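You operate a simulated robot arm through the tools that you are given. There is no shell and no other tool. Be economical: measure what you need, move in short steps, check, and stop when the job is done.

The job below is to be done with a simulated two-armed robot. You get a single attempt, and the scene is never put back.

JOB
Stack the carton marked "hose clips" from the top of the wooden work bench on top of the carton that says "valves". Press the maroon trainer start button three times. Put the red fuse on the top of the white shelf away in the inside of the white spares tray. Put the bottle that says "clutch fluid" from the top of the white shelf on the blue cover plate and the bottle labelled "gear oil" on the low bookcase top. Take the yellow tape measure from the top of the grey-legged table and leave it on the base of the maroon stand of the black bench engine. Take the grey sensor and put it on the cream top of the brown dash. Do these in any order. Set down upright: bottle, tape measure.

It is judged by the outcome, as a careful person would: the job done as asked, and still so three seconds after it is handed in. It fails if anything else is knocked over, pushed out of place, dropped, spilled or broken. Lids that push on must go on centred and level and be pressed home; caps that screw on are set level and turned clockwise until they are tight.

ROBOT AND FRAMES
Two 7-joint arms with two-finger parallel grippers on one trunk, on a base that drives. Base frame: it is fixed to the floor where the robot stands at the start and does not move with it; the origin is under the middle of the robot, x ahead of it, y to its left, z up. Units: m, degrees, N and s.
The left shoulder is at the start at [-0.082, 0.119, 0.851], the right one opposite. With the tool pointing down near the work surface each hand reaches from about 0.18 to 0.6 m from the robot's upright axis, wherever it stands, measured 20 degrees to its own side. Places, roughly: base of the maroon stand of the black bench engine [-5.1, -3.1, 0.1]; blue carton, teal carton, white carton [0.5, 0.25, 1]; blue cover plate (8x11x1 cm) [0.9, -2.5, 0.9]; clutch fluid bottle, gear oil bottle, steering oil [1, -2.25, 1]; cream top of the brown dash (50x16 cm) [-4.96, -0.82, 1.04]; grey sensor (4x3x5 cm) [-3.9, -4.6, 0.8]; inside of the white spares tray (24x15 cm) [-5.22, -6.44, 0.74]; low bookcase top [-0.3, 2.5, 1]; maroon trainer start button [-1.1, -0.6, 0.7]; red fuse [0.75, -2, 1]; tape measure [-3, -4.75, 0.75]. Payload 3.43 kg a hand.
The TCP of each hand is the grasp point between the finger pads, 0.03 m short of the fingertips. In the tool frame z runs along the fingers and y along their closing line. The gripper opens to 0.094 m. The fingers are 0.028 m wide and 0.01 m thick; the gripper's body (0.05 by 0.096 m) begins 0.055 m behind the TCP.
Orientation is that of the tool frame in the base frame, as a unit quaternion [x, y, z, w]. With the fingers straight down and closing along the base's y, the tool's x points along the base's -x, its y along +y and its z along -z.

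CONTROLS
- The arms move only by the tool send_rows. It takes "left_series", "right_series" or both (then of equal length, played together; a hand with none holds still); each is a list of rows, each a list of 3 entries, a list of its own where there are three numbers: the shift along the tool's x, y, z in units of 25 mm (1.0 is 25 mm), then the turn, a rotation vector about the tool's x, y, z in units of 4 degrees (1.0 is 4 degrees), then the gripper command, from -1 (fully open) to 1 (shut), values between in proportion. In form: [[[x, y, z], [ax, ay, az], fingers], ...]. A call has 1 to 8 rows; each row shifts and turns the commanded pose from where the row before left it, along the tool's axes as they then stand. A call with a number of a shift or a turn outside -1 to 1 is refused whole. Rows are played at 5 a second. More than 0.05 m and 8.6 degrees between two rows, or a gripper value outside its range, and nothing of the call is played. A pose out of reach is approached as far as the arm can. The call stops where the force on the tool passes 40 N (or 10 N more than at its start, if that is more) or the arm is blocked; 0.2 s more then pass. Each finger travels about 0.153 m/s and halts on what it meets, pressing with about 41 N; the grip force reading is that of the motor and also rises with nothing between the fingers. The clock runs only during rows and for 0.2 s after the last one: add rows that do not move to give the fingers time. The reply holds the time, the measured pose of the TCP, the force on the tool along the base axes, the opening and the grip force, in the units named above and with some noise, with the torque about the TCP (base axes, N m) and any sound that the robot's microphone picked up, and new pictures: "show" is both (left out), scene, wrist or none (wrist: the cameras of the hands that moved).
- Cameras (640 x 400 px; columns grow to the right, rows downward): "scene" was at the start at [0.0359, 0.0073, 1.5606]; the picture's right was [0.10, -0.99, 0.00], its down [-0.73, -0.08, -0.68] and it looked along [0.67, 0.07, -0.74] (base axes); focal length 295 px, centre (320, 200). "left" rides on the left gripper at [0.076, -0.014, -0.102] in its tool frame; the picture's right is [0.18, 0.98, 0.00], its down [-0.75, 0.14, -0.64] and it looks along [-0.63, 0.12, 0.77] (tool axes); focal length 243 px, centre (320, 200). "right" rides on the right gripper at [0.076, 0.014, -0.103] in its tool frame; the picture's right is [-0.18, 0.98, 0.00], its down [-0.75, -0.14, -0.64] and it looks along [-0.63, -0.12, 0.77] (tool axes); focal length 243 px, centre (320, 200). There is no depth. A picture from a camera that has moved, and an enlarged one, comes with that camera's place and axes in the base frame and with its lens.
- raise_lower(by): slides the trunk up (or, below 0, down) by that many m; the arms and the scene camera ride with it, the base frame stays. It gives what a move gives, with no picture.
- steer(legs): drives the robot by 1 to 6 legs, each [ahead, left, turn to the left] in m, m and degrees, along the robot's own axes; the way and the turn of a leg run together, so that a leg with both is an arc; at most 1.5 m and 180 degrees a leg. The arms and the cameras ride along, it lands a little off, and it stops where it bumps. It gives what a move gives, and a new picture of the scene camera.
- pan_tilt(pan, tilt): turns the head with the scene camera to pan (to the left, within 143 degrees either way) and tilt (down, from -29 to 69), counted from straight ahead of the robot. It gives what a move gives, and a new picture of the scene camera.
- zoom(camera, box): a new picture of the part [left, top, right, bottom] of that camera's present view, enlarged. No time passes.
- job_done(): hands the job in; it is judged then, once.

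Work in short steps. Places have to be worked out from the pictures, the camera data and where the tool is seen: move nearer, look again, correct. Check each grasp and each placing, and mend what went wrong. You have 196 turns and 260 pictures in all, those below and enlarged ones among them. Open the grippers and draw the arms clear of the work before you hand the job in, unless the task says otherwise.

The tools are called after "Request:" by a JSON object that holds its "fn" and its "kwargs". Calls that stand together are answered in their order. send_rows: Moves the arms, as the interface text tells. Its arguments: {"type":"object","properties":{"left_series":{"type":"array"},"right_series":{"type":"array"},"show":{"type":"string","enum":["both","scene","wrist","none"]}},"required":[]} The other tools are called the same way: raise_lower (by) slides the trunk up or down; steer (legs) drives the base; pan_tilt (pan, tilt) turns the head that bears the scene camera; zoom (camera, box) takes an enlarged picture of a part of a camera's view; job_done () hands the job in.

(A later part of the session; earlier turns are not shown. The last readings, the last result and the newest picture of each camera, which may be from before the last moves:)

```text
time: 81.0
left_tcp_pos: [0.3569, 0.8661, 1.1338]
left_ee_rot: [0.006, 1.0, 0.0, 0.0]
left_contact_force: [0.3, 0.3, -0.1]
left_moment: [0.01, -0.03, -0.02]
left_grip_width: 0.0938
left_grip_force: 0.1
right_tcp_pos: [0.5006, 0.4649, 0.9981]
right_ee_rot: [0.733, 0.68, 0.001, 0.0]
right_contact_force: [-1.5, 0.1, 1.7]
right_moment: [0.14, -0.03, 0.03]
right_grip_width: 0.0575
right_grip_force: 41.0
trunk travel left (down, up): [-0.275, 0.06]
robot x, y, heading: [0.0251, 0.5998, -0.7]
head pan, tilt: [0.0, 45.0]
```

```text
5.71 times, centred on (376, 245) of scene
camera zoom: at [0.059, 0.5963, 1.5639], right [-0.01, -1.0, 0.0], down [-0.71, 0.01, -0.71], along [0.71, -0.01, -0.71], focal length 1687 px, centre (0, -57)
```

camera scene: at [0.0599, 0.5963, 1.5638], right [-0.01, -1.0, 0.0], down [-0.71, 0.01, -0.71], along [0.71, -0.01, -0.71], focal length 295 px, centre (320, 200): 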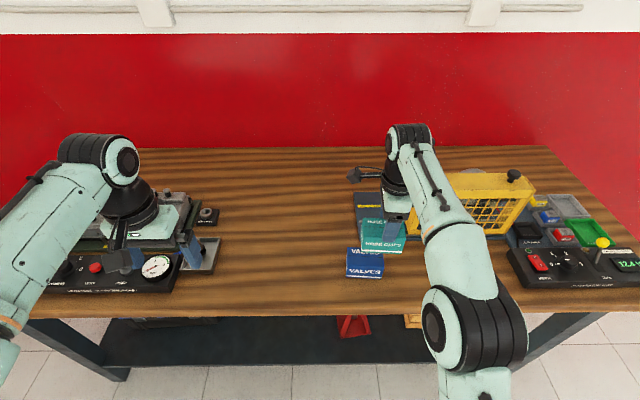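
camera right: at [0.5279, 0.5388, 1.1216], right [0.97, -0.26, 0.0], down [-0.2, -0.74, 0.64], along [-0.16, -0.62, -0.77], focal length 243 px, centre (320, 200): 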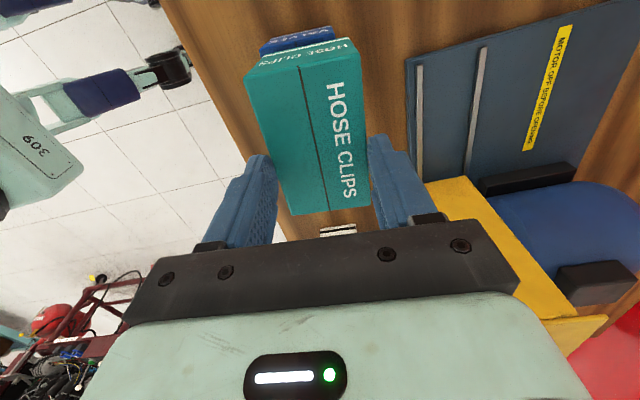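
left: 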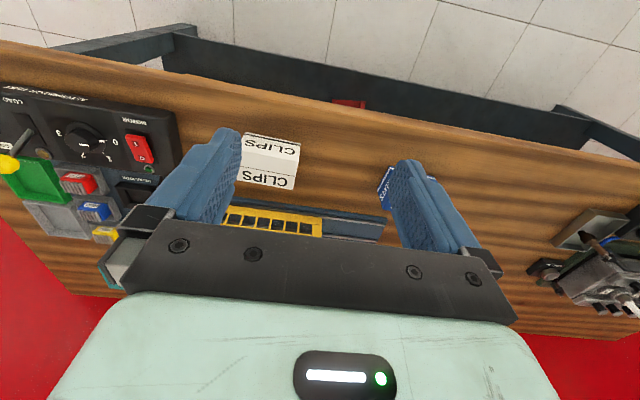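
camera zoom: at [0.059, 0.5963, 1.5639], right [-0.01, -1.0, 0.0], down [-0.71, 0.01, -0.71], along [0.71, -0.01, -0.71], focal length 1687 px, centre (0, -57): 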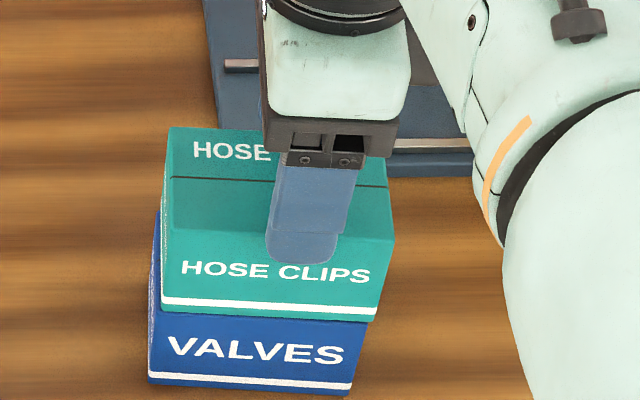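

Well aligned and resting. I open and lift straight up.

Request:
{"fn": "send_rows", "kwargs": {"right_series": [[[0, 0, 0.05], [0, 0, 0], 0.5], [[0, 0, 0], [0, 0, 0], -0.2], [[0, 0, 0], [0, 0, 0], -0.6], [[0, 0, -0.5], [0, 0, 0], -0.6], [[0, 0, -1], [0, 0, 0], -0.6], [[0, 0, -1], [0, 0, 0], -1], [[0, 0, -1], [0, 0, 0], -1], [[0, 0, -1], [0, 0, 0], -1]], "show": "scene"}}

Request:
{"fn": "zoom", "kwargs": {"camera": "scene", "box": [320, 200, 432, 280]}}

```text
time: 82.8
left_tcp_pos: [0.3567, 0.8655, 1.1336]
left_ee_rot: [0.006, 1.0, 0.0, 0.0]
left_contact_force: [0.3, 0.3, 1.0]
left_moment: [-0.01, -0.03, -0.01]
left_grip_width: 0.094
left_grip_force: 0.0
right_tcp_pos: [0.5005, 0.4649, 1.1023]
right_ee_rot: [0.733, 0.68, 0.0, -0.001]
right_contact_force: [-0.2, -0.8, 0.8]
right_moment: [0.02, -0.01, 0.03]
right_grip_width: 0.0938
right_grip_force: 0.1
right hand out of reach, approached as far as the arm can: row 8
trunk travel left (down, up): [-0.275, 0.06]
robot x, y, heading: [0.0213, 0.5963, -0.7]
head pan, tilt: [0.0, 45.0]
camera scene: at [0.0597, 0.5964, 1.5639], right [-0.01, -1.0, 0.0], down [-0.71, 0.01, -0.71], along [0.71, -0.01, -0.71], focal length 295 px, centre (320, 200)
```

scene: 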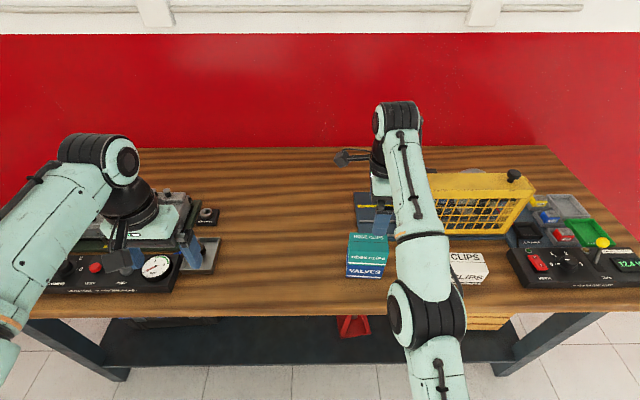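

```text
5.00 times, centred on (376, 240) of scene
camera zoom: at [0.0597, 0.5964, 1.5639], right [-0.01, -1.0, 0.0], down [-0.71, 0.01, -0.71], along [0.71, -0.01, -0.71], focal length 1476 px, centre (40, 0)
```

zoom: 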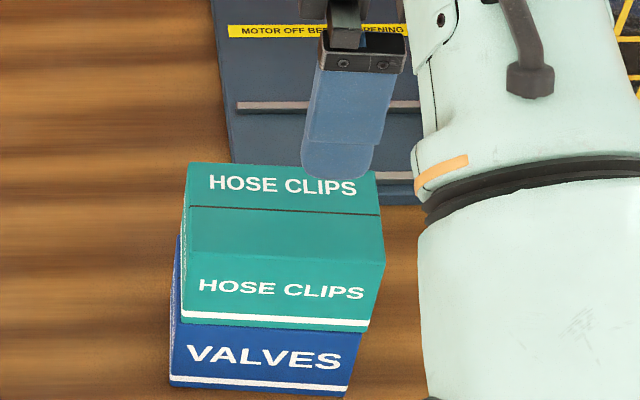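

Stacked nicely. Next is the start button: I back off, turn 180° and approach the maroon trainer, looking down at it.

Request:
{"fn": "steer", "kwargs": {"legs": [[-0.28, 0, 0], [0, 0, 180], [0, 1.1, 0]]}}

Request:
{"fn": "pan_tilt", "kwargs": {"pan": 10, "tilt": 40}}

```text
time: 101.7
left_tcp_pos: [-0.5664, -0.7705, 1.1342]
left_ee_rot: [1.0, 0.008, 0.0, 0.0]
left_contact_force: [-1.0, 0.0, 0.3]
left_moment: [0.01, 0.02, 0.0]
left_grip_width: 0.094
left_grip_force: 0.1
right_tcp_pos: [-0.722, -0.3748, 1.1021]
right_ee_rot: [-0.691, 0.723, 0.0, 0.001]
right_contact_force: [-0.6, -0.1, 0.5]
right_moment: [0.03, 0.04, -0.01]
right_grip_width: 0.0937
right_grip_force: 0.1
trunk travel left (down, up): [-0.275, 0.06]
robot x, y, heading: [-0.2383, -0.4913, -178.8]
head pan, tilt: [0.0, 45.0]
camera scene: at [-0.276, -0.4947, 1.5639], right [-0.02, 1.0, 0.0], down [0.71, 0.01, -0.71], along [-0.71, -0.01, -0.71], focal length 295 px, centre (320, 200)
```

scene: 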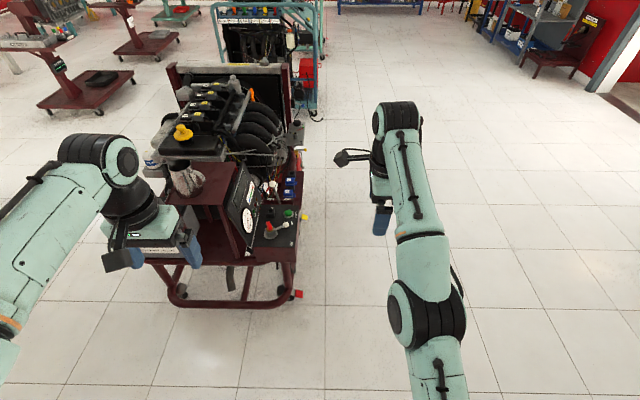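

```text
time: 102.4
left_tcp_pos: [-0.5676, -0.7715, 1.1329]
left_ee_rot: [1.0, 0.009, 0.001, 0.0]
left_contact_force: [-0.3, 0.0, 0.0]
left_moment: [0.01, 0.0, 0.01]
left_grip_width: 0.0939
left_grip_force: 0.1
right_tcp_pos: [-0.7227, -0.3753, 1.1021]
right_ee_rot: [-0.691, 0.723, 0.0, 0.0]
right_contact_force: [-0.8, -0.2, 0.3]
right_moment: [0.02, -0.02, 0.01]
right_grip_width: 0.0941
right_grip_force: 0.0
trunk travel left (down, up): [-0.275, 0.06]
robot x, y, heading: [-0.2415, -0.4928, -179.0]
head pan, tilt: [10.0, 40.0]
camera scene: at [-0.2782, -0.5094, 1.5712], right [-0.19, 0.98, 0.0], down [0.63, 0.12, -0.77], along [-0.75, -0.15, -0.64], focal length 295 px, centre (320, 200)
```

scene: 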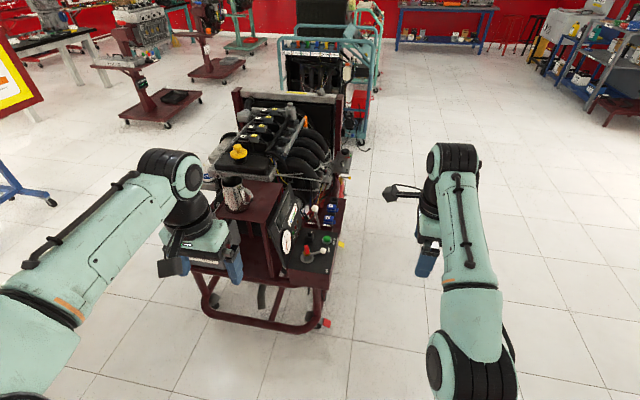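

Request:
{"fn": "zoom", "kwargs": {"camera": "scene", "box": [260, 190, 356, 290]}}

```text
4.00 times, centred on (308, 240) of scene
camera zoom: at [-0.2782, -0.5094, 1.5712], right [-0.19, 0.98, 0.0], down [0.63, 0.12, -0.77], along [-0.75, -0.15, -0.64], focal length 1181 px, centre (368, 40)
```

zoom: 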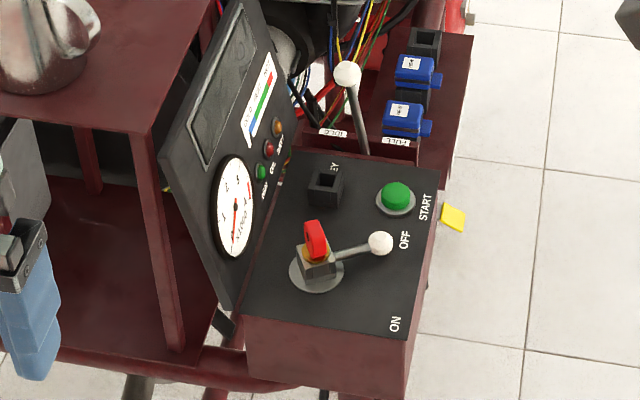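

The green START button is on the trainer's flat panel, ≈ [-1.05, -0.637, ~0.72]. I bring the left hand inward (y ≈ -0.64) and close it, then drive 0.28 m ahead.

Request:
{"fn": "send_rows", "kwargs": {"left_series": [[[0, -0.9, 0], [0, 0, 0], 1], [[0, -0.9, 0], [0, 0, 0], 1], [[0, -0.9, 0], [0, 0, 0], 1], [[0, -0.9, 0], [0, 0, 0], 1], [[0, -0.9, 0], [0, 0, 0], 1], [[0, -0.9, 0], [0, 0, 0], 1]], "show": "none"}}

Request:
{"fn": "steer", "kwargs": {"legs": [[0.28, 0, 0]]}}

Request:
{"fn": "zoom", "kwargs": {"camera": "left", "box": [0, 0, 640, 400]}}

```text
time: 103.8
left_tcp_pos: [-0.5688, -0.6352, 1.1355]
left_ee_rot: [1.0, 0.008, -0.001, 0.0]
left_contact_force: [0.6, -0.4, -0.5]
left_moment: [-0.01, 0.0, 0.02]
left_grip_width: 0.0002
left_grip_force: 32.9
right_tcp_pos: [-0.7235, -0.3737, 1.1029]
right_ee_rot: [-0.691, 0.723, 0.001, -0.001]
right_contact_force: [-0.5, 0.7, -0.7]
right_moment: [-0.02, 0.02, 0.03]
right_grip_width: 0.0943
right_grip_force: 0.1
trunk travel left (down, up): [-0.275, 0.06]
robot x, y, heading: [-0.2406, -0.4935, -178.8]
head pan, tilt: [10.0, 40.0]
```

```text
time: 105.7
left_tcp_pos: [-0.8511, -0.6372, 1.134]
left_ee_rot: [1.0, 0.006, 0.0, 0.0]
left_contact_force: [-1.4, 0.1, -0.2]
left_moment: [0.03, 0.02, 0.02]
left_grip_width: 0.0
left_grip_force: 32.8
right_tcp_pos: [-1.0023, -0.3759, 1.1015]
right_ee_rot: [-0.689, 0.725, 0.0, 0.0]
right_contact_force: [0.1, -0.5, 0.7]
right_moment: [0.02, -0.01, -0.01]
right_grip_width: 0.0941
right_grip_force: 0.0
trunk travel left (down, up): [-0.275, 0.06]
robot x, y, heading: [-0.5216, -0.4977, -179.6]
head pan, tilt: [10.0, 40.0]
camera scene: at [-0.5592, -0.5134, 1.5711], right [-0.19, 0.98, 0.0], down [0.63, 0.12, -0.77], along [-0.75, -0.14, -0.64], focal length 295 px, centre (320, 200)
```

scene: 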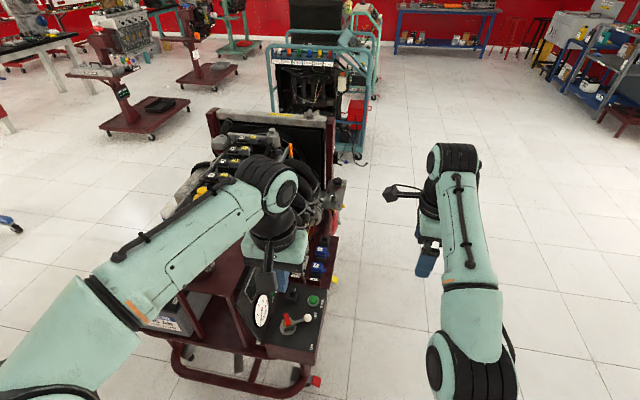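

```text
1.00 times, centred on (320, 200) of left (not enlarged: the box is as wide or as high as the picture)
camera zoom: at [-0.7737, -0.6237, 1.2375], right [0.2, -0.98, 0.0], down [-0.75, -0.15, 0.64], along [-0.63, -0.13, -0.77], focal length 243 px, centre (320, 200)
```

zoom: 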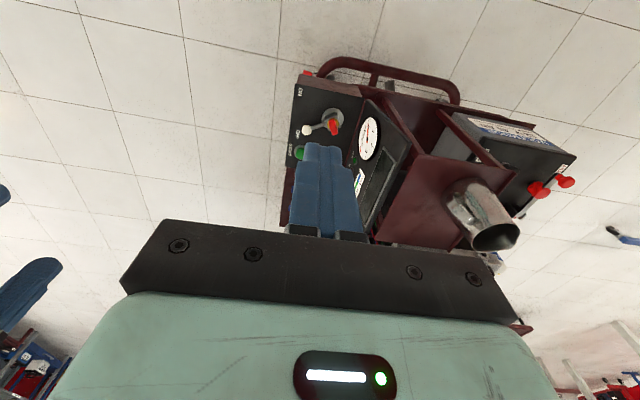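

Triangulation puts the button near [-1.09, -0.637, 0.67]. I drive 0.08 m closer, then lower and advance the left hand partly.

Request:
{"fn": "steer", "kwargs": {"legs": [[0.08, 0, 0]]}}

Request:
{"fn": "send_rows", "kwargs": {"left_series": [[[-0.5, 0, 1], [0, 0, 0], 1], [[-0.5, 0, 1], [0, 0, 0], 1], [[-0.5, 0, 1], [0, 0, 0], 1], [[-0.5, 0, 1], [0, 0, 0], 1], [[-0.5, 0, 1], [0, 0, 0], 1], [[-0.5, 0, 1], [0, 0, 0], 1], [[-0.5, 0, 1], [0, 0, 0], 1], [[-0.5, 0, 1], [0, 0, 0], 1]], "show": "both"}}

Request:
{"fn": "zoom", "kwargs": {"camera": "scene", "box": [240, 240, 400, 380]}}

```text
time: 106.8
left_tcp_pos: [-0.931, -0.6377, 1.1345]
left_ee_rot: [1.0, 0.005, 0.0, -0.001]
left_contact_force: [-0.4, -0.3, -0.2]
left_moment: [-0.01, -0.05, -0.02]
left_grip_width: 0.0002
left_grip_force: 33.0
right_tcp_pos: [-1.0819, -0.3761, 1.1014]
right_ee_rot: [-0.689, 0.725, 0.0, 0.0]
right_contact_force: [-0.3, 0.5, -0.5]
right_moment: [-0.01, -0.03, -0.01]
right_grip_width: 0.0938
right_grip_force: 0.0
trunk travel left (down, up): [-0.275, 0.06]
robot x, y, heading: [-0.5997, -0.4956, -179.4]
head pan, tilt: [10.0, 40.0]
camera scene: at [-0.639, -0.5142, 1.5711], right [-0.18, 0.98, 0.0], down [0.63, 0.12, -0.77], along [-0.75, -0.14, -0.64], focal length 295 px, centre (320, 200)
```

scene: 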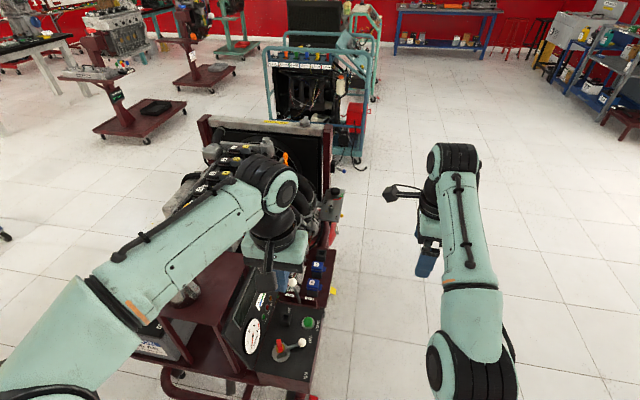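

```text
time: 108.6
left_tcp_pos: [-1.0288, -0.6389, 0.9353]
left_ee_rot: [1.0, 0.006, 0.0, 0.0]
left_contact_force: [0.0, 0.4, 0.6]
left_moment: [0.04, -0.01, -0.01]
left_grip_width: 0.0001
left_grip_force: 32.6
right_tcp_pos: [-1.0816, -0.3766, 1.101]
right_ee_rot: [-0.689, 0.725, -0.001, 0.0]
right_contact_force: [-0.4, -1.2, 0.2]
right_moment: [-0.02, 0.02, 0.01]
right_grip_width: 0.0942
right_grip_force: 0.1
trunk travel left (down, up): [-0.275, 0.06]
robot x, y, heading: [-0.5991, -0.4971, -179.4]
head pan, tilt: [10.0, 40.0]
camera scene: at [-0.6387, -0.5143, 1.5712], right [-0.18, 0.98, 0.0], down [0.63, 0.12, -0.77], along [-0.75, -0.14, -0.64], focal length 295 px, centre (320, 200)
camera left: at [-0.952, -0.6246, 1.0381], right [0.19, -0.98, 0.0], down [-0.75, -0.15, 0.64], along [-0.63, -0.13, -0.77], focal length 243 px, centre (320, 200)
```

scene: 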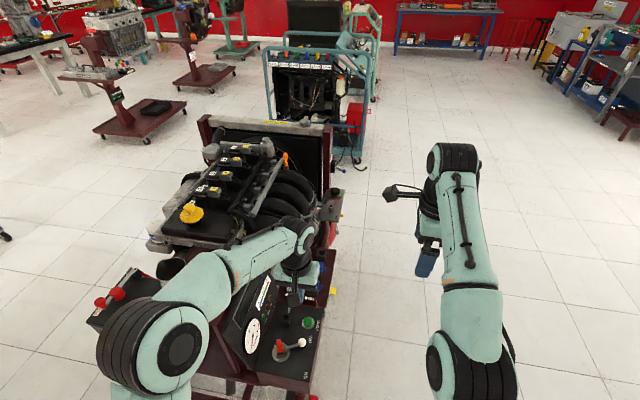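
left: 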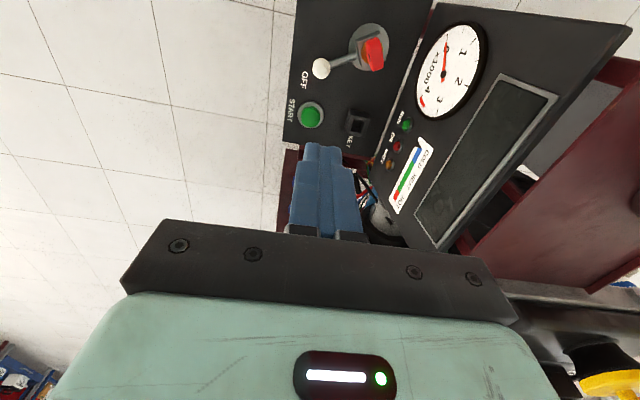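

```text
2.86 times, centred on (320, 310) of scene
camera zoom: at [-0.6387, -0.5143, 1.5712], right [-0.18, 0.98, 0.0], down [0.63, 0.12, -0.77], along [-0.75, -0.14, -0.64], focal length 844 px, centre (320, -114)
```

zoom: 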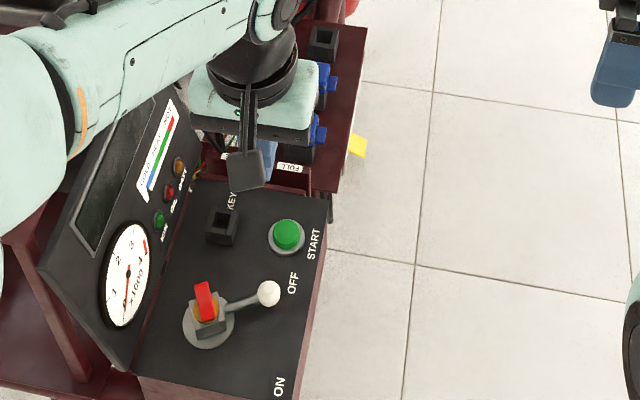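

Refined button position [-1.09, -0.638, 0.677]. I advance 6 cm and lower until the tips are ~4 cm above it.

Request:
{"fn": "send_rows", "kwargs": {"left_series": [[[-0.8, 0, 0.5], [0, 0, 0], 1], [[-0.8, 0, 1], [0, 0, 0], 1], [[-0.84, 0, 1], [0, 0, 0], 1], [[0, 0, 1], [0, 0, 0], 1], [[0, 0, 1], [0, 0, 0], 1], [[0, 0, 1], [0, 0, 0], 1], [[0, 0, 1], [0, 0, 0], 1], [[0, 0, 0.9], [0, 0, 0], 1]], "show": "wrist"}}

Request:
{"fn": "zoom", "kwargs": {"camera": "scene", "box": [240, 240, 400, 380]}}

```text
time: 110.4
left_tcp_pos: [-1.0926, -0.641, 0.7502]
left_ee_rot: [1.0, 0.005, -0.001, 0.0]
left_contact_force: [0.1, 0.1, -0.3]
left_moment: [0.01, -0.05, 0.01]
left_grip_width: 0.0002
left_grip_force: 32.9
right_tcp_pos: [-1.0815, -0.3772, 1.101]
right_ee_rot: [-0.689, 0.725, 0.0, -0.001]
right_contact_force: [-0.2, -0.3, -0.1]
right_moment: [0.01, 0.01, 0.04]
right_grip_width: 0.0942
right_grip_force: 0.0
trunk travel left (down, up): [-0.275, 0.06]
robot x, y, heading: [-0.6003, -0.4992, -179.3]
head pan, tilt: [10.0, 40.0]
camera left: at [-1.0145, -0.6261, 0.8528], right [0.2, -0.98, 0.0], down [-0.75, -0.15, 0.64], along [-0.63, -0.12, -0.77], focal length 243 px, centre (320, 200)
```

left: 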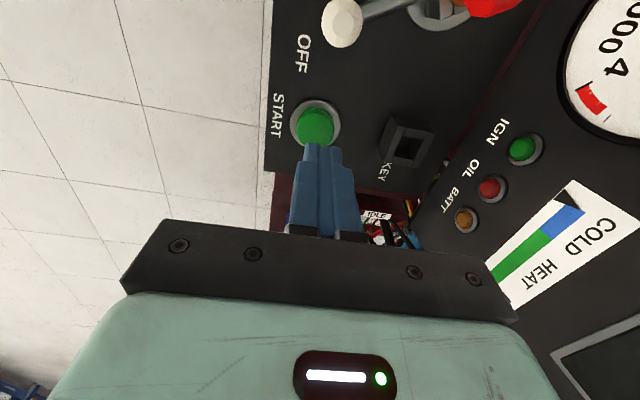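

```text
2.86 times, centred on (320, 310) of scene
camera zoom: at [-0.6384, -0.5142, 1.5712], right [-0.18, 0.98, 0.0], down [0.63, 0.12, -0.77], along [-0.75, -0.14, -0.64], focal length 844 px, centre (320, -114)
```

zoom: 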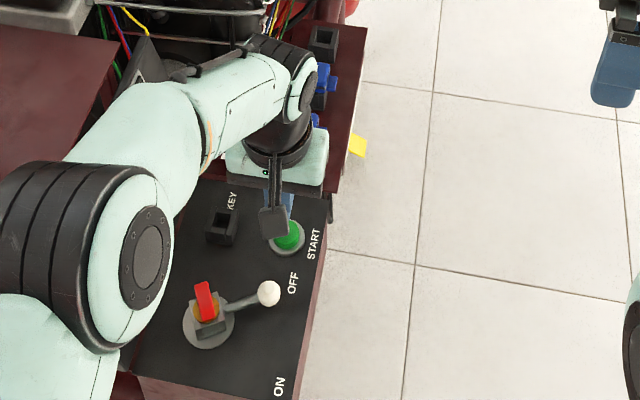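

Centred within 5 mm. I trim and press gently down about 1 cm past the estimated top, then lift 2 cm.

Request:
{"fn": "send_rows", "kwargs": {"left_series": [[[0.2, -0.15, 0.8], [0, 0, 0], 1], [[0, 0, 0.7], [0, 0, 0], 1], [[0, 0, 0.2], [0, 0, 0], 1], [[0, 0, 0.2], [0, 0, 0], 1], [[0, 0, 0], [0, 0, 0], 1]], "show": "wrist"}}

```text
time: 111.6
left_tcp_pos: [-1.086, -0.6372, 0.7019]
left_ee_rot: [1.0, 0.005, -0.001, 0.001]
left_contact_force: [-0.2, -0.4, 2.8]
left_moment: [0.04, -0.01, -0.05]
left_grip_width: 0.0002
left_grip_force: 32.7
right_tcp_pos: [-1.0807, -0.3768, 1.1026]
right_ee_rot: [-0.689, 0.725, 0.001, -0.001]
right_contact_force: [0.7, 0.7, -0.7]
right_moment: [0.01, 0.0, 0.01]
right_grip_width: 0.0943
right_grip_force: 0.0
trunk travel left (down, up): [-0.275, 0.06]
robot x, y, heading: [-0.6001, -0.4952, -179.6]
head pan, tilt: [10.0, 40.0]
heard: click
camera left: at [-1.0096, -0.6222, 0.8053], right [0.19, -0.98, 0.0], down [-0.75, -0.15, 0.64], along [-0.63, -0.12, -0.77], focal length 243 px, centre (320, 200)
```

left: 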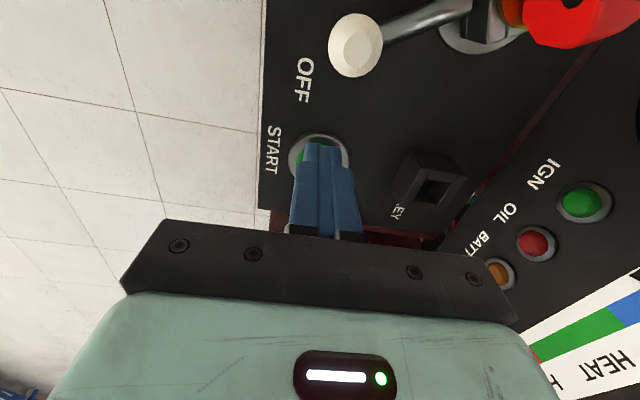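

One click heard. I release (2 cm up) and listen for the release.

Request:
{"fn": "send_rows", "kwargs": {"left_series": [[[0, 0, -0.8], [0, 0, 0], 1], [[0, 0, 0], [0, 0, 0], 1], [[0, 0, 0], [0, 0, 0], 1]], "show": "none"}}

Request:
{"fn": "send_rows", "kwargs": {"left_series": [[[0, 0, 0.4], [0, 0, 0], 1], [[0, 0, 0.2], [0, 0, 0], 1], [[0, 0, 0.2], [0, 0, 0], 1], [[0, 0, 0], [0, 0, 0], 1]], "show": "none"}}

Request:
{"fn": "send_rows", "kwargs": {"left_series": [[[0, 0, -0.8], [0, 0, 0], 1], [[0, 0, 0], [0, 0, 0], 1], [[0, 0, 0], [0, 0, 0], 1]], "show": "none"}}

```text
time: 112.4
left_tcp_pos: [-1.0869, -0.6374, 0.7234]
left_ee_rot: [1.0, 0.005, 0.001, 0.0]
left_contact_force: [-0.1, 0.1, 0.5]
left_moment: [0.0, 0.02, 0.0]
left_grip_width: 0.0
left_grip_force: 32.6
right_tcp_pos: [-1.0818, -0.3765, 1.1014]
right_ee_rot: [-0.689, 0.725, 0.001, 0.0]
right_contact_force: [-0.4, -0.6, 0.3]
right_moment: [0.01, 0.0, 0.01]
right_grip_width: 0.0939
right_grip_force: 0.1
trunk travel left (down, up): [-0.275, 0.06]
robot x, y, heading: [-0.5976, -0.4968, -179.5]
head pan, tilt: [10.0, 40.0]
```

```text
time: 113.4
left_tcp_pos: [-1.0877, -0.6371, 0.7033]
left_ee_rot: [1.0, 0.005, -0.001, 0.0]
left_contact_force: [-0.1, 1.4, 2.7]
left_moment: [0.05, 0.03, 0.02]
left_grip_width: 0.0001
left_grip_force: 32.8
right_tcp_pos: [-1.0817, -0.377, 1.1019]
right_ee_rot: [-0.688, 0.725, 0.001, -0.001]
right_contact_force: [0.3, 0.4, -0.2]
right_moment: [0.0, 0.03, 0.01]
right_grip_width: 0.0939
right_grip_force: 0.1
trunk travel left (down, up): [-0.275, 0.06]
robot x, y, heading: [-0.5985, -0.4993, -179.5]
head pan, tilt: [10.0, 40.0]
heard: click
```

```text
time: 114.2
left_tcp_pos: [-1.0862, -0.6375, 0.7224]
left_ee_rot: [1.0, 0.006, 0.0, 0.0]
left_contact_force: [0.4, 1.5, 0.5]
left_moment: [-0.03, -0.02, 0.01]
left_grip_width: 0.0003
left_grip_force: 33.2
right_tcp_pos: [-1.0813, -0.3771, 1.1019]
right_ee_rot: [-0.688, 0.726, 0.001, -0.001]
right_contact_force: [0.3, -1.0, 0.3]
right_moment: [0.0, 0.01, 0.0]
right_grip_width: 0.0941
right_grip_force: 0.0
trunk travel left (down, up): [-0.275, 0.06]
robot x, y, heading: [-0.5981, -0.4981, -179.2]
head pan, tilt: [10.0, 40.0]
```

Two clicks so far. I press a third time, then lift away and raise the hand clear.

Request:
{"fn": "send_rows", "kwargs": {"left_series": [[[0, 0, 0.4], [0, 0, 0], 1], [[0, 0, 0.2], [0, 0, 0], 1], [[0, 0, 0.2], [0, 0, 0], 1], [[0, 0, 0], [0, 0, 0], 1]], "show": "none"}}

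Request:
{"fn": "send_rows", "kwargs": {"left_series": [[[0, 0, -1], [0, 0, 0], 1], [[0, 0, -1], [0, 0, 0], 1], [[0, 0, -1], [0, 0, 0], 1], [[0, 0, -1], [0, 0, 0], 1], [[0, 0, -1], [0, 0, 0], 1], [[0, 0, -1], [0, 0, 0], 1], [[0, 0, -1], [0, 0, 0], 1], [[0.5, 0, -1], [0, 0, 0], 1]], "show": "none"}}

Request:
{"fn": "send_rows", "kwargs": {"left_series": [[[1, 0, -1], [0, 0, 0], 0], [[1, 0, -1], [0, 0, 0], -1], [[1, 0, -1], [0, 0, 0], -1], [[1, 0, -1], [0, 0, 0], -1], [[1, 0, -1], [0, 0, 0], -1], [[1, 0, -1], [0, 0, 0], -1], [[1, 0, -1], [0, 0, 0], -1], [[1, 0, -1], [0, 0, 0], -1]], "show": "none"}}

```text
time: 115.2
left_tcp_pos: [-1.087, -0.6366, 0.7025]
left_ee_rot: [1.0, 0.005, -0.001, 0.0]
left_contact_force: [0.8, 0.6, 3.8]
left_moment: [-0.04, -0.02, 0.03]
left_grip_width: 0.0001
left_grip_force: 32.8
right_tcp_pos: [-1.0816, -0.3768, 1.1026]
right_ee_rot: [-0.689, 0.725, 0.002, -0.001]
right_contact_force: [0.7, 0.4, 0.1]
right_moment: [-0.05, 0.0, -0.01]
right_grip_width: 0.0937
right_grip_force: 0.0
trunk travel left (down, up): [-0.275, 0.06]
robot x, y, heading: [-0.5955, -0.4967, -179.3]
head pan, tilt: [10.0, 40.0]
heard: click
```

```text
time: 117.0
left_tcp_pos: [-1.0738, -0.6351, 0.901]
left_ee_rot: [1.0, 0.005, 0.0, 0.0]
left_contact_force: [-0.3, -0.1, -0.2]
left_moment: [-0.01, 0.02, 0.05]
left_grip_width: 0.0
left_grip_force: 33.4
right_tcp_pos: [-1.0807, -0.3775, 1.1032]
right_ee_rot: [-0.689, 0.724, 0.001, -0.002]
right_contact_force: [-0.1, -0.3, -1.8]
right_moment: [0.02, -0.04, -0.02]
right_grip_width: 0.0937
right_grip_force: 0.1
trunk travel left (down, up): [-0.275, 0.06]
robot x, y, heading: [-0.6023, -0.4983, -179.5]
head pan, tilt: [10.0, 40.0]
```

```text
time: 118.8
left_tcp_pos: [-0.8749, -0.6364, 1.1022]
left_ee_rot: [1.0, 0.005, 0.0, 0.0]
left_contact_force: [0.4, -0.1, -0.1]
left_moment: [-0.03, 0.03, -0.01]
left_grip_width: 0.0939
left_grip_force: 0.0
right_tcp_pos: [-1.0809, -0.3772, 1.1027]
right_ee_rot: [-0.688, 0.726, 0.0, -0.001]
right_contact_force: [0.9, -0.1, 0.2]
right_moment: [0.0, -0.03, -0.01]
right_grip_width: 0.0941
right_grip_force: 0.0
trunk travel left (down, up): [-0.275, 0.06]
robot x, y, heading: [-0.596, -0.4976, -179.6]
head pan, tilt: [10.0, 40.0]
```

All three clicks are in. Now I drive to the white shelf: back, turn to face -y, ahead 1.5 m, turn to face +x.

Request:
{"fn": "steer", "kwargs": {"legs": [[-0.65, 0, 0], [0, 0, 90], [1.45, 0, 0], [0, 0, 90]]}}

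Request:
{"fn": "pan_tilt", "kwargs": {"pan": -10, "tilt": 35}}

```text
time: 137.0
left_tcp_pos: [0.3979, -1.7925, 1.1025]
left_ee_rot: [-0.029, 1.0, 0.0, 0.001]
left_contact_force: [-0.9, 0.5, -0.3]
left_moment: [0.0, 0.0, 0.04]
left_grip_width: 0.0942
left_grip_force: 0.2
right_tcp_pos: [0.6165, -2.0416, 1.1023]
right_ee_rot: [0.708, 0.706, 0.0, 0.001]
right_contact_force: [-0.5, -0.2, 0.3]
right_moment: [0.03, 0.0, -0.02]
right_grip_width: 0.0942
right_grip_force: 0.1
trunk travel left (down, up): [-0.275, 0.06]
robot x, y, heading: [0.1285, -1.9465, 3.5]
head pan, tilt: [10.0, 40.0]
camera scene: at [0.1687, -1.9266, 1.5712], right [0.23, -0.97, 0.0], down [-0.63, -0.15, -0.77], along [0.75, 0.18, -0.64], focal length 295 px, centre (320, 200)
```

scene: 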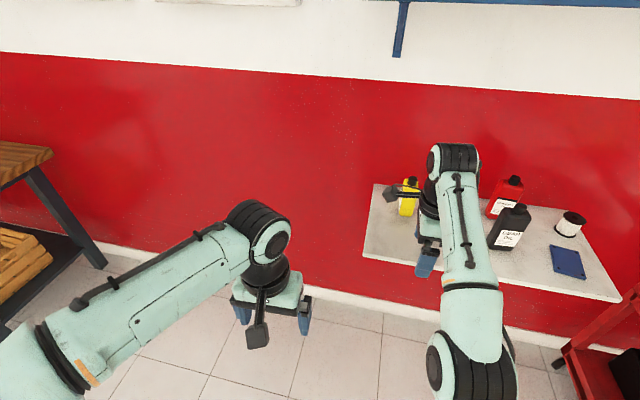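

```text
time: 137.9
left_tcp_pos: [0.3976, -1.791, 1.103]
left_ee_rot: [-0.03, 1.0, 0.0, 0.0]
left_contact_force: [-0.6, -0.4, 0.1]
left_moment: [0.02, -0.01, -0.03]
left_grip_width: 0.0939
left_grip_force: 0.0
right_tcp_pos: [0.6164, -2.0408, 1.1023]
right_ee_rot: [0.708, 0.706, 0.0, 0.001]
right_contact_force: [-1.1, 0.0, 1.1]
right_moment: [0.01, -0.03, 0.01]
right_grip_width: 0.0939
right_grip_force: 0.1
trunk travel left (down, up): [-0.275, 0.06]
robot x, y, heading: [0.1307, -1.9385, 3.2]
head pan, tilt: [-10.0, 35.0]
camera scene: at [0.1735, -1.9563, 1.5787], right [-0.11, -0.99, 0.0], down [-0.57, 0.07, -0.82], along [0.81, -0.09, -0.57], focal length 295 px, centre (320, 200)
```

scene: 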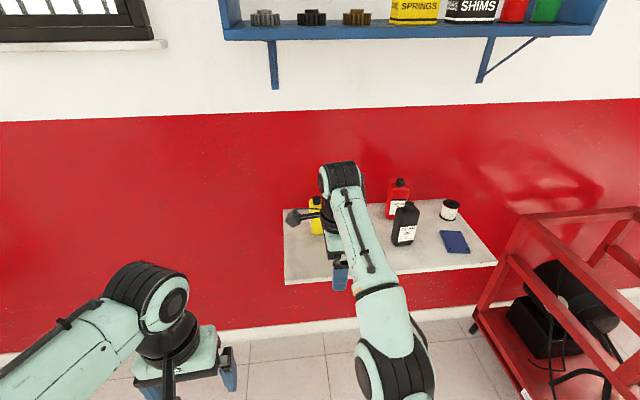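

The right arm blocks the view; I draw it back 0.2 m toward the robot and look again.

Request:
{"fn": "send_rows", "kwargs": {"right_series": [[[0, -1, 0], [0, 0, 0], -1], [[0, -1, 0], [0, 0, 0], -1], [[0, -1, 0], [0, 0, 0], -1], [[0, -1, 0], [0, 0, 0], -1], [[-0.5, -1, 0], [0, 0, 0], -1], [[-0.5, -1, 0], [0, 0, 0], -1], [[-0.5, -1, 0], [0, 0, 0], -1], [[-0.5, -1, 0], [0, 0, 0], -1]], "show": "scene"}}

Request:
{"fn": "zoom", "kwargs": {"camera": "scene", "box": [270, 160, 510, 310]}}

```text
time: 139.7
left_tcp_pos: [0.3979, -1.7923, 1.1028]
left_ee_rot: [-0.03, 1.0, 0.0, 0.001]
left_contact_force: [0.2, 0.4, 0.1]
left_moment: [-0.01, 0.0, -0.03]
left_grip_width: 0.0941
left_grip_force: 0.1
right_tcp_pos: [0.4177, -2.0912, 1.1023]
right_ee_rot: [0.708, 0.706, 0.0, 0.0]
right_contact_force: [-1.2, 0.8, 0.9]
right_moment: [0.01, -0.01, -0.01]
right_grip_width: 0.0939
right_grip_force: 0.1
trunk travel left (down, up): [-0.275, 0.06]
robot x, y, heading: [0.1306, -1.9411, 3.4]
head pan, tilt: [-10.0, 35.0]
camera scene: at [0.1726, -1.9569, 1.5787], right [-0.12, -0.99, 0.0], down [-0.57, 0.07, -0.82], along [0.81, -0.09, -0.57], focal length 295 px, centre (320, 200)
```

scene: 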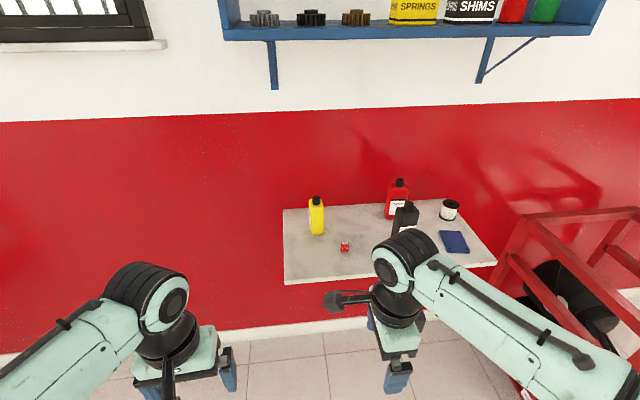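

```text
2.67 times, centred on (390, 235) of scene
camera zoom: at [0.1726, -1.9569, 1.5787], right [-0.12, -0.99, 0.0], down [-0.57, 0.07, -0.82], along [0.81, -0.09, -0.57], focal length 787 px, centre (133, 107)
```

zoom: 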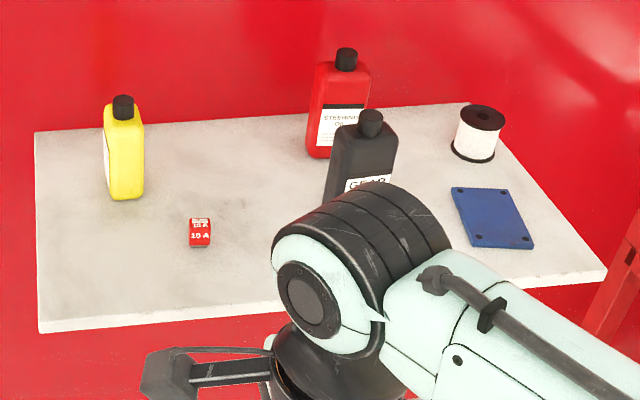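

Yellow (probably clutch fluid), red STEERING OIL, black GEAR OIL, fuse "15 A", spool and blue plate are seen. I raise the trunk, then sidle right and nearer.

Request:
{"fn": "raise_lower", "kwargs": {"by": 0.06}}

Request:
{"fn": "steer", "kwargs": {"legs": [[0, 0, -3.4], [0, -0.25, 0], [0.12, 0, 0]]}}

Request:
{"fn": "zoom", "kwargs": {"camera": "left", "box": [0, 0, 640, 400]}}

Request:
{"fn": "zoom", "kwargs": {"camera": "right", "box": [0, 0, 640, 400]}}

```text
time: 140.7
left_tcp_pos: [0.3978, -1.7933, 1.1621]
left_ee_rot: [-0.03, 1.0, 0.001, 0.001]
left_contact_force: [0.2, -0.9, -0.6]
left_moment: [0.0, 0.0, -0.03]
left_grip_width: 0.0941
left_grip_force: 0.1
right_tcp_pos: [0.415, -2.0908, 1.1619]
right_ee_rot: [0.708, 0.706, 0.001, 0.0]
right_contact_force: [-0.7, 0.0, -0.9]
right_moment: [0.0, -0.02, -0.02]
right_grip_width: 0.0942
right_grip_force: 0.1
trunk travel left (down, up): [-0.335, 0.0]
robot x, y, heading: [0.1253, -1.9433, 3.7]
head pan, tilt: [-10.0, 35.0]
```

```text
time: 144.8
left_tcp_pos: [0.5257, -2.065, 1.162]
left_ee_rot: [0.002, 1.0, 0.0, 0.001]
left_contact_force: [-1.2, 0.3, -0.2]
left_moment: [0.01, 0.04, -0.01]
left_grip_width: 0.094
left_grip_force: 0.1
right_tcp_pos: [0.524, -2.3638, 1.1616]
right_ee_rot: [0.73, 0.683, 0.001, 0.001]
right_contact_force: [-0.2, 0.1, 0.1]
right_moment: [0.02, 0.03, -0.01]
right_grip_width: 0.094
right_grip_force: 0.0
trunk travel left (down, up): [-0.335, 0.0]
robot x, y, heading: [0.2478, -2.1992, -0.3]
head pan, tilt: [-10.0, 35.0]
camera scene: at [0.2894, -2.2151, 1.6417], right [-0.18, -0.98, 0.0], down [-0.56, 0.1, -0.82], along [0.81, -0.15, -0.57], focal length 295 px, centre (320, 200)
```

scene: 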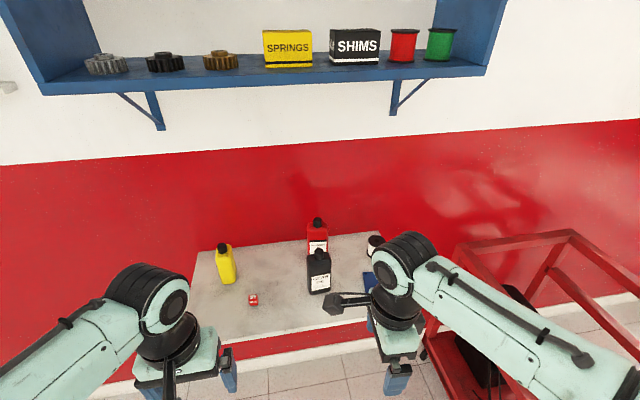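

```text
1.00 times, centred on (320, 200) of left (not enlarged: the box is as wide or as high as the picture)
camera zoom: at [0.4494, -2.0796, 1.2645], right [-0.18, 0.98, 0.0], down [0.75, 0.14, 0.64], along [0.63, 0.12, -0.77], focal length 243 px, centre (320, 200)
```

zoom: 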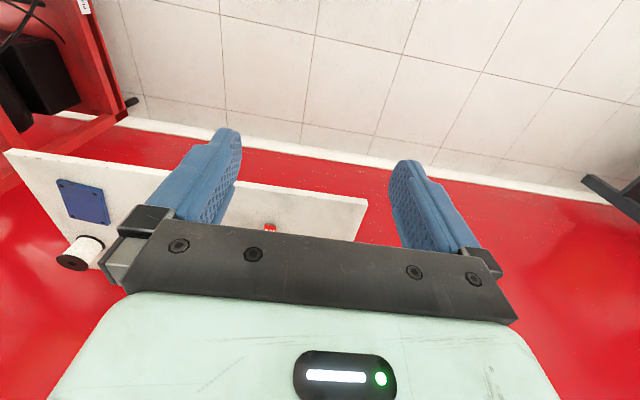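

```text
1.00 times, centred on (320, 200) of right (not enlarged: the box is as wide or as high as the picture)
camera zoom: at [0.5431, -2.2891, 1.2635], right [0.97, -0.25, 0.0], down [-0.19, -0.74, 0.64], along [-0.16, -0.62, -0.77], focal length 243 px, centre (320, 200)
```

zoom: 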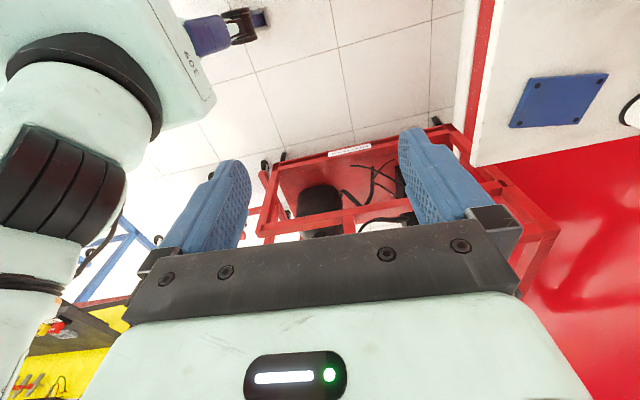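

Shelf top is at z ≈ 0.90, front edge x ≈ 0.74; yellow bottle ≈ [0.95, -2.04], gear oil ≈ [0.86, -2.32], plate ≈ [0.83, -2.47]. I drive 0.2 m ahead with the hands above everything and look from the wrists.

Request:
{"fn": "steer", "kwargs": {"legs": [[0.2, 0, 0]]}}

Request:
{"fn": "zoom", "kwargs": {"camera": "left", "box": [0, 0, 640, 400]}}

Request:
{"fn": "zoom", "kwargs": {"camera": "scene", "box": [140, 220, 460, 400]}}

```text
time: 146.4
left_tcp_pos: [0.7212, -2.066, 1.1621]
left_ee_rot: [0.002, 1.0, 0.0, 0.001]
left_contact_force: [-0.8, 1.0, -0.7]
left_moment: [0.03, -0.02, -0.03]
left_grip_width: 0.094
left_grip_force: 0.0
right_tcp_pos: [0.7194, -2.366, 1.1623]
right_ee_rot: [0.73, 0.684, 0.001, 0.002]
right_contact_force: [0.0, 0.1, 0.5]
right_moment: [-0.02, -0.02, -0.01]
right_grip_width: 0.094
right_grip_force: 0.1
trunk travel left (down, up): [-0.335, 0.0]
robot x, y, heading: [0.4443, -2.1993, -0.0]
head pan, tilt: [-10.0, 35.0]
camera scene: at [0.4859, -2.2158, 1.6417], right [-0.18, -0.98, 0.0], down [-0.56, 0.1, -0.82], along [0.81, -0.15, -0.57], focal length 295 px, centre (320, 200)
```

scene: 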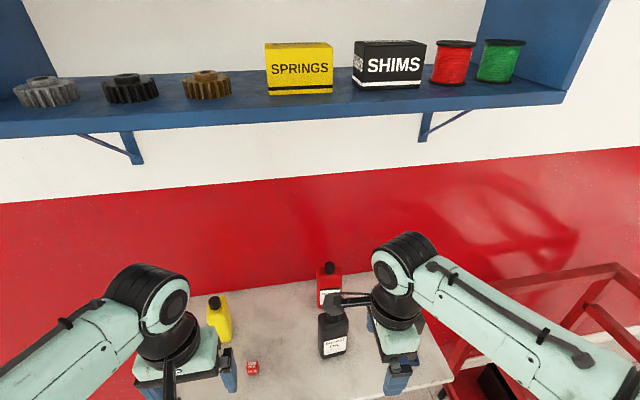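

```text
1.00 times, centred on (320, 200) of left (not enlarged: the box is as wide or as high as the picture)
camera zoom: at [0.6457, -2.0803, 1.2646], right [-0.18, 0.98, 0.0], down [0.75, 0.14, 0.64], along [0.63, 0.12, -0.77], focal length 243 px, centre (320, 200)
```

zoom: 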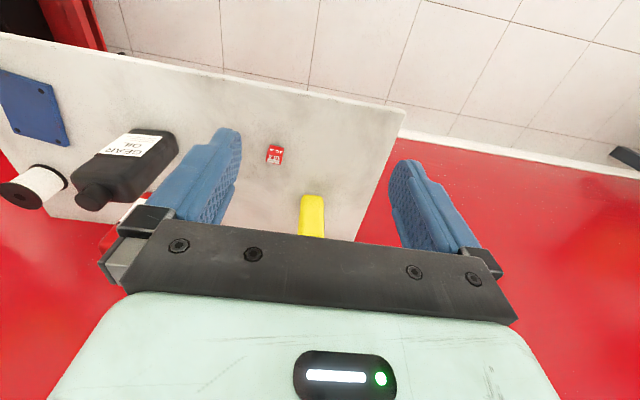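

```text
2.00 times, centred on (300, 310) of scene
camera zoom: at [0.4859, -2.2158, 1.6417], right [-0.18, -0.98, 0.0], down [-0.56, 0.1, -0.82], along [0.81, -0.15, -0.57], focal length 590 px, centre (360, -20)
```

zoom: 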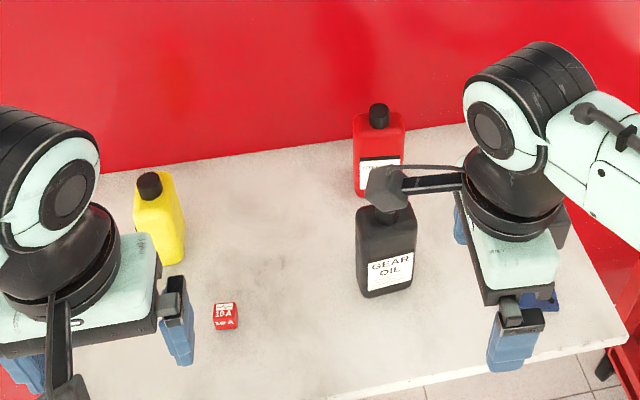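

Fuse pinned at [0.858, -2.12]. I move the left hand 0.15 m ahead (above bottle height) to see the yellow bottle from above.

Request:
{"fn": "send_rows", "kwargs": {"left_series": [[[-1, 0, 0], [0, 0, 0], -1], [[-1, 0, 0], [0, 0, 0], -1], [[-1, 0, 0], [0, 0, 0], -1], [[-1, 0, 0], [0, 0, 0], -1], [[-1, 0, 0], [0, 0, 0], -1], [[-1, 0, 0], [0, 0, 0], -1], [[0, 0, 0], [0, 0, 0], -1]], "show": "wrist"}}

```text
time: 148.0
left_tcp_pos: [0.8693, -2.0647, 1.1604]
left_ee_rot: [0.002, 1.0, 0.0, 0.001]
left_contact_force: [1.0, -0.4, 0.0]
left_moment: [0.02, 0.02, -0.03]
left_grip_width: 0.0939
left_grip_force: 0.0
right_tcp_pos: [0.721, -2.3654, 1.1618]
right_ee_rot: [0.73, 0.683, 0.001, 0.001]
right_contact_force: [0.2, -0.2, -0.2]
right_moment: [0.01, -0.02, 0.01]
right_grip_width: 0.0939
right_grip_force: 0.0
trunk travel left (down, up): [-0.335, 0.0]
robot x, y, heading: [0.4416, -2.1998, -0.2]
head pan, tilt: [-10.0, 35.0]
camera left: at [0.7945, -2.079, 1.2637], right [-0.18, 0.98, 0.0], down [0.75, 0.14, 0.64], along [0.63, 0.12, -0.77], focal length 243 px, centre (320, 200)
```

left: 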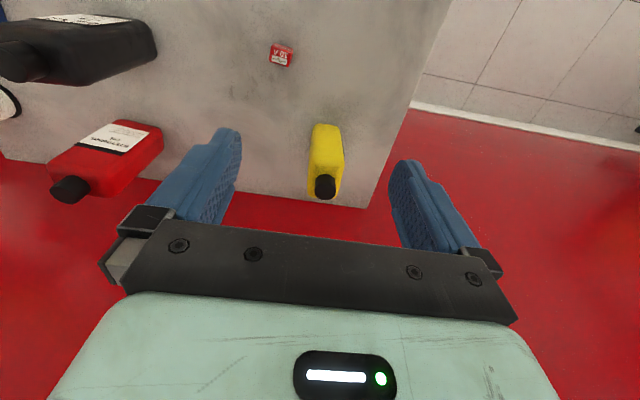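

Request:
{"fn": "zoom", "kwargs": {"camera": "left", "box": [270, 105, 398, 215]}}

Request:
{"fn": "pan_tilt", "kwargs": {"pan": 15, "tilt": 45}}

```text
3.64 times, centred on (334, 160) of left
camera zoom: at [0.7945, -2.079, 1.2637], right [-0.18, 0.98, 0.0], down [0.75, 0.14, 0.64], along [0.63, 0.12, -0.77], focal length 882 px, centre (269, 346)
```

zoom: 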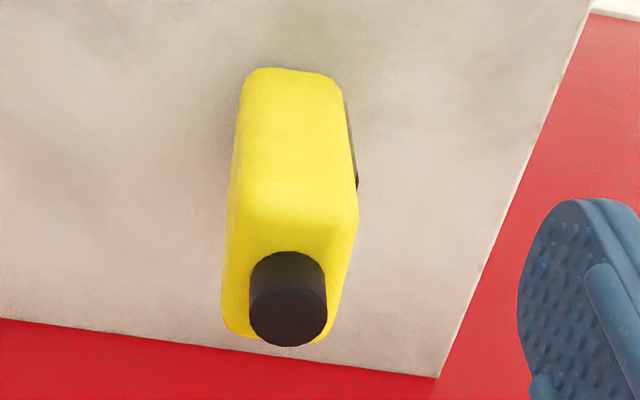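

```text
time: 148.9
left_tcp_pos: [0.8692, -2.0631, 1.1611]
left_ee_rot: [0.002, 1.0, 0.0, 0.001]
left_contact_force: [0.3, 0.4, 1.0]
left_moment: [0.01, -0.01, -0.02]
left_grip_width: 0.0941
left_grip_force: 0.0
right_tcp_pos: [0.7214, -2.3648, 1.1629]
right_ee_rot: [0.73, 0.684, 0.0, 0.0]
right_contact_force: [0.2, -0.5, 0.0]
right_moment: [0.01, 0.01, 0.01]
right_grip_width: 0.094
right_grip_force: 0.1
trunk travel left (down, up): [-0.335, 0.0]
robot x, y, heading: [0.4424, -2.1984, -0.3]
head pan, tilt: [15.0, 45.0]
camera scene: at [0.4785, -2.1796, 1.6271], right [0.25, -0.97, 0.0], down [-0.68, -0.18, -0.71], along [0.68, 0.18, -0.71], focal length 295 px, centre (320, 200)
```

scene: 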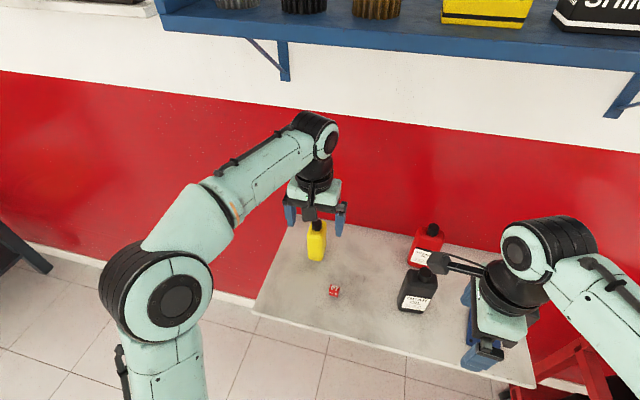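

Yellow bottle: centre ≈ [0.965, -2.041], thin side (~4 cm) along y, top ≈ 1.045. I move over it and descend partway, with both views.

Request:
{"fn": "send_rows", "kwargs": {"left_series": [[[-0.96, 0.23, 0], [0, 0, 0], -1], [[-0.96, 0.23, 0], [0, 0, 0], -1], [[-0.96, 0.23, 0], [0, 0, 0], -1], [[-0.96, 0.23, 0], [0, 0, 0], -1], [[0, 0, 1], [0, 0, 0], -1], [[0, 0, 1], [0, 0, 0], -1], [[0, 0, 0], [0, 0, 0], -1]], "show": "both"}}

```text
time: 150.5
left_tcp_pos: [0.9695, -2.0438, 1.1136]
left_ee_rot: [0.002, 1.0, 0.0, 0.002]
left_contact_force: [0.3, 0.2, -0.1]
left_moment: [0.0, 0.06, 0.0]
left_grip_width: 0.0941
left_grip_force: 0.1
right_tcp_pos: [0.7213, -2.3651, 1.1622]
right_ee_rot: [0.73, 0.683, 0.001, 0.001]
right_contact_force: [-0.4, 0.1, 0.7]
right_moment: [0.02, -0.03, -0.01]
right_grip_width: 0.0938
right_grip_force: 0.1
trunk travel left (down, up): [-0.335, 0.0]
robot x, y, heading: [0.4404, -2.2013, -0.4]
head pan, tilt: [15.0, 45.0]
camera scene: at [0.4786, -2.1795, 1.6271], right [0.26, -0.97, 0.0], down [-0.68, -0.18, -0.71], along [0.68, 0.18, -0.71], focal length 295 px, centre (320, 200)
camera left: at [0.8938, -2.058, 1.2153], right [-0.18, 0.98, 0.0], down [0.75, 0.14, 0.64], along [0.63, 0.12, -0.77], focal length 243 px, centre (320, 200)
```

scene: 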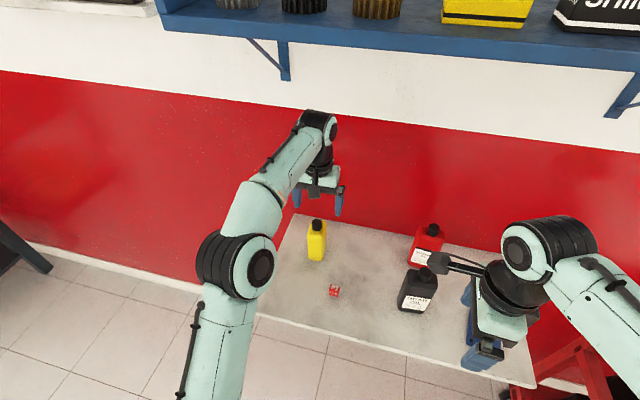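
left: 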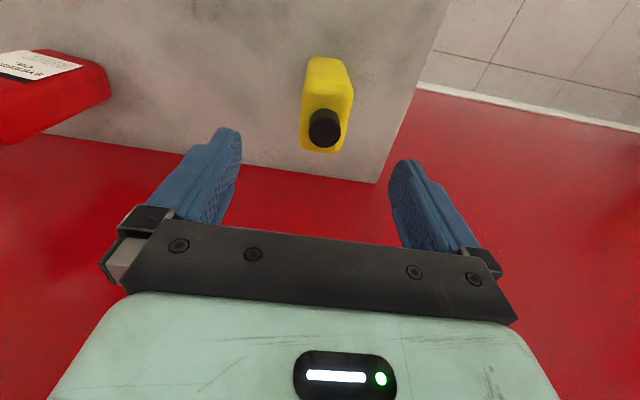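

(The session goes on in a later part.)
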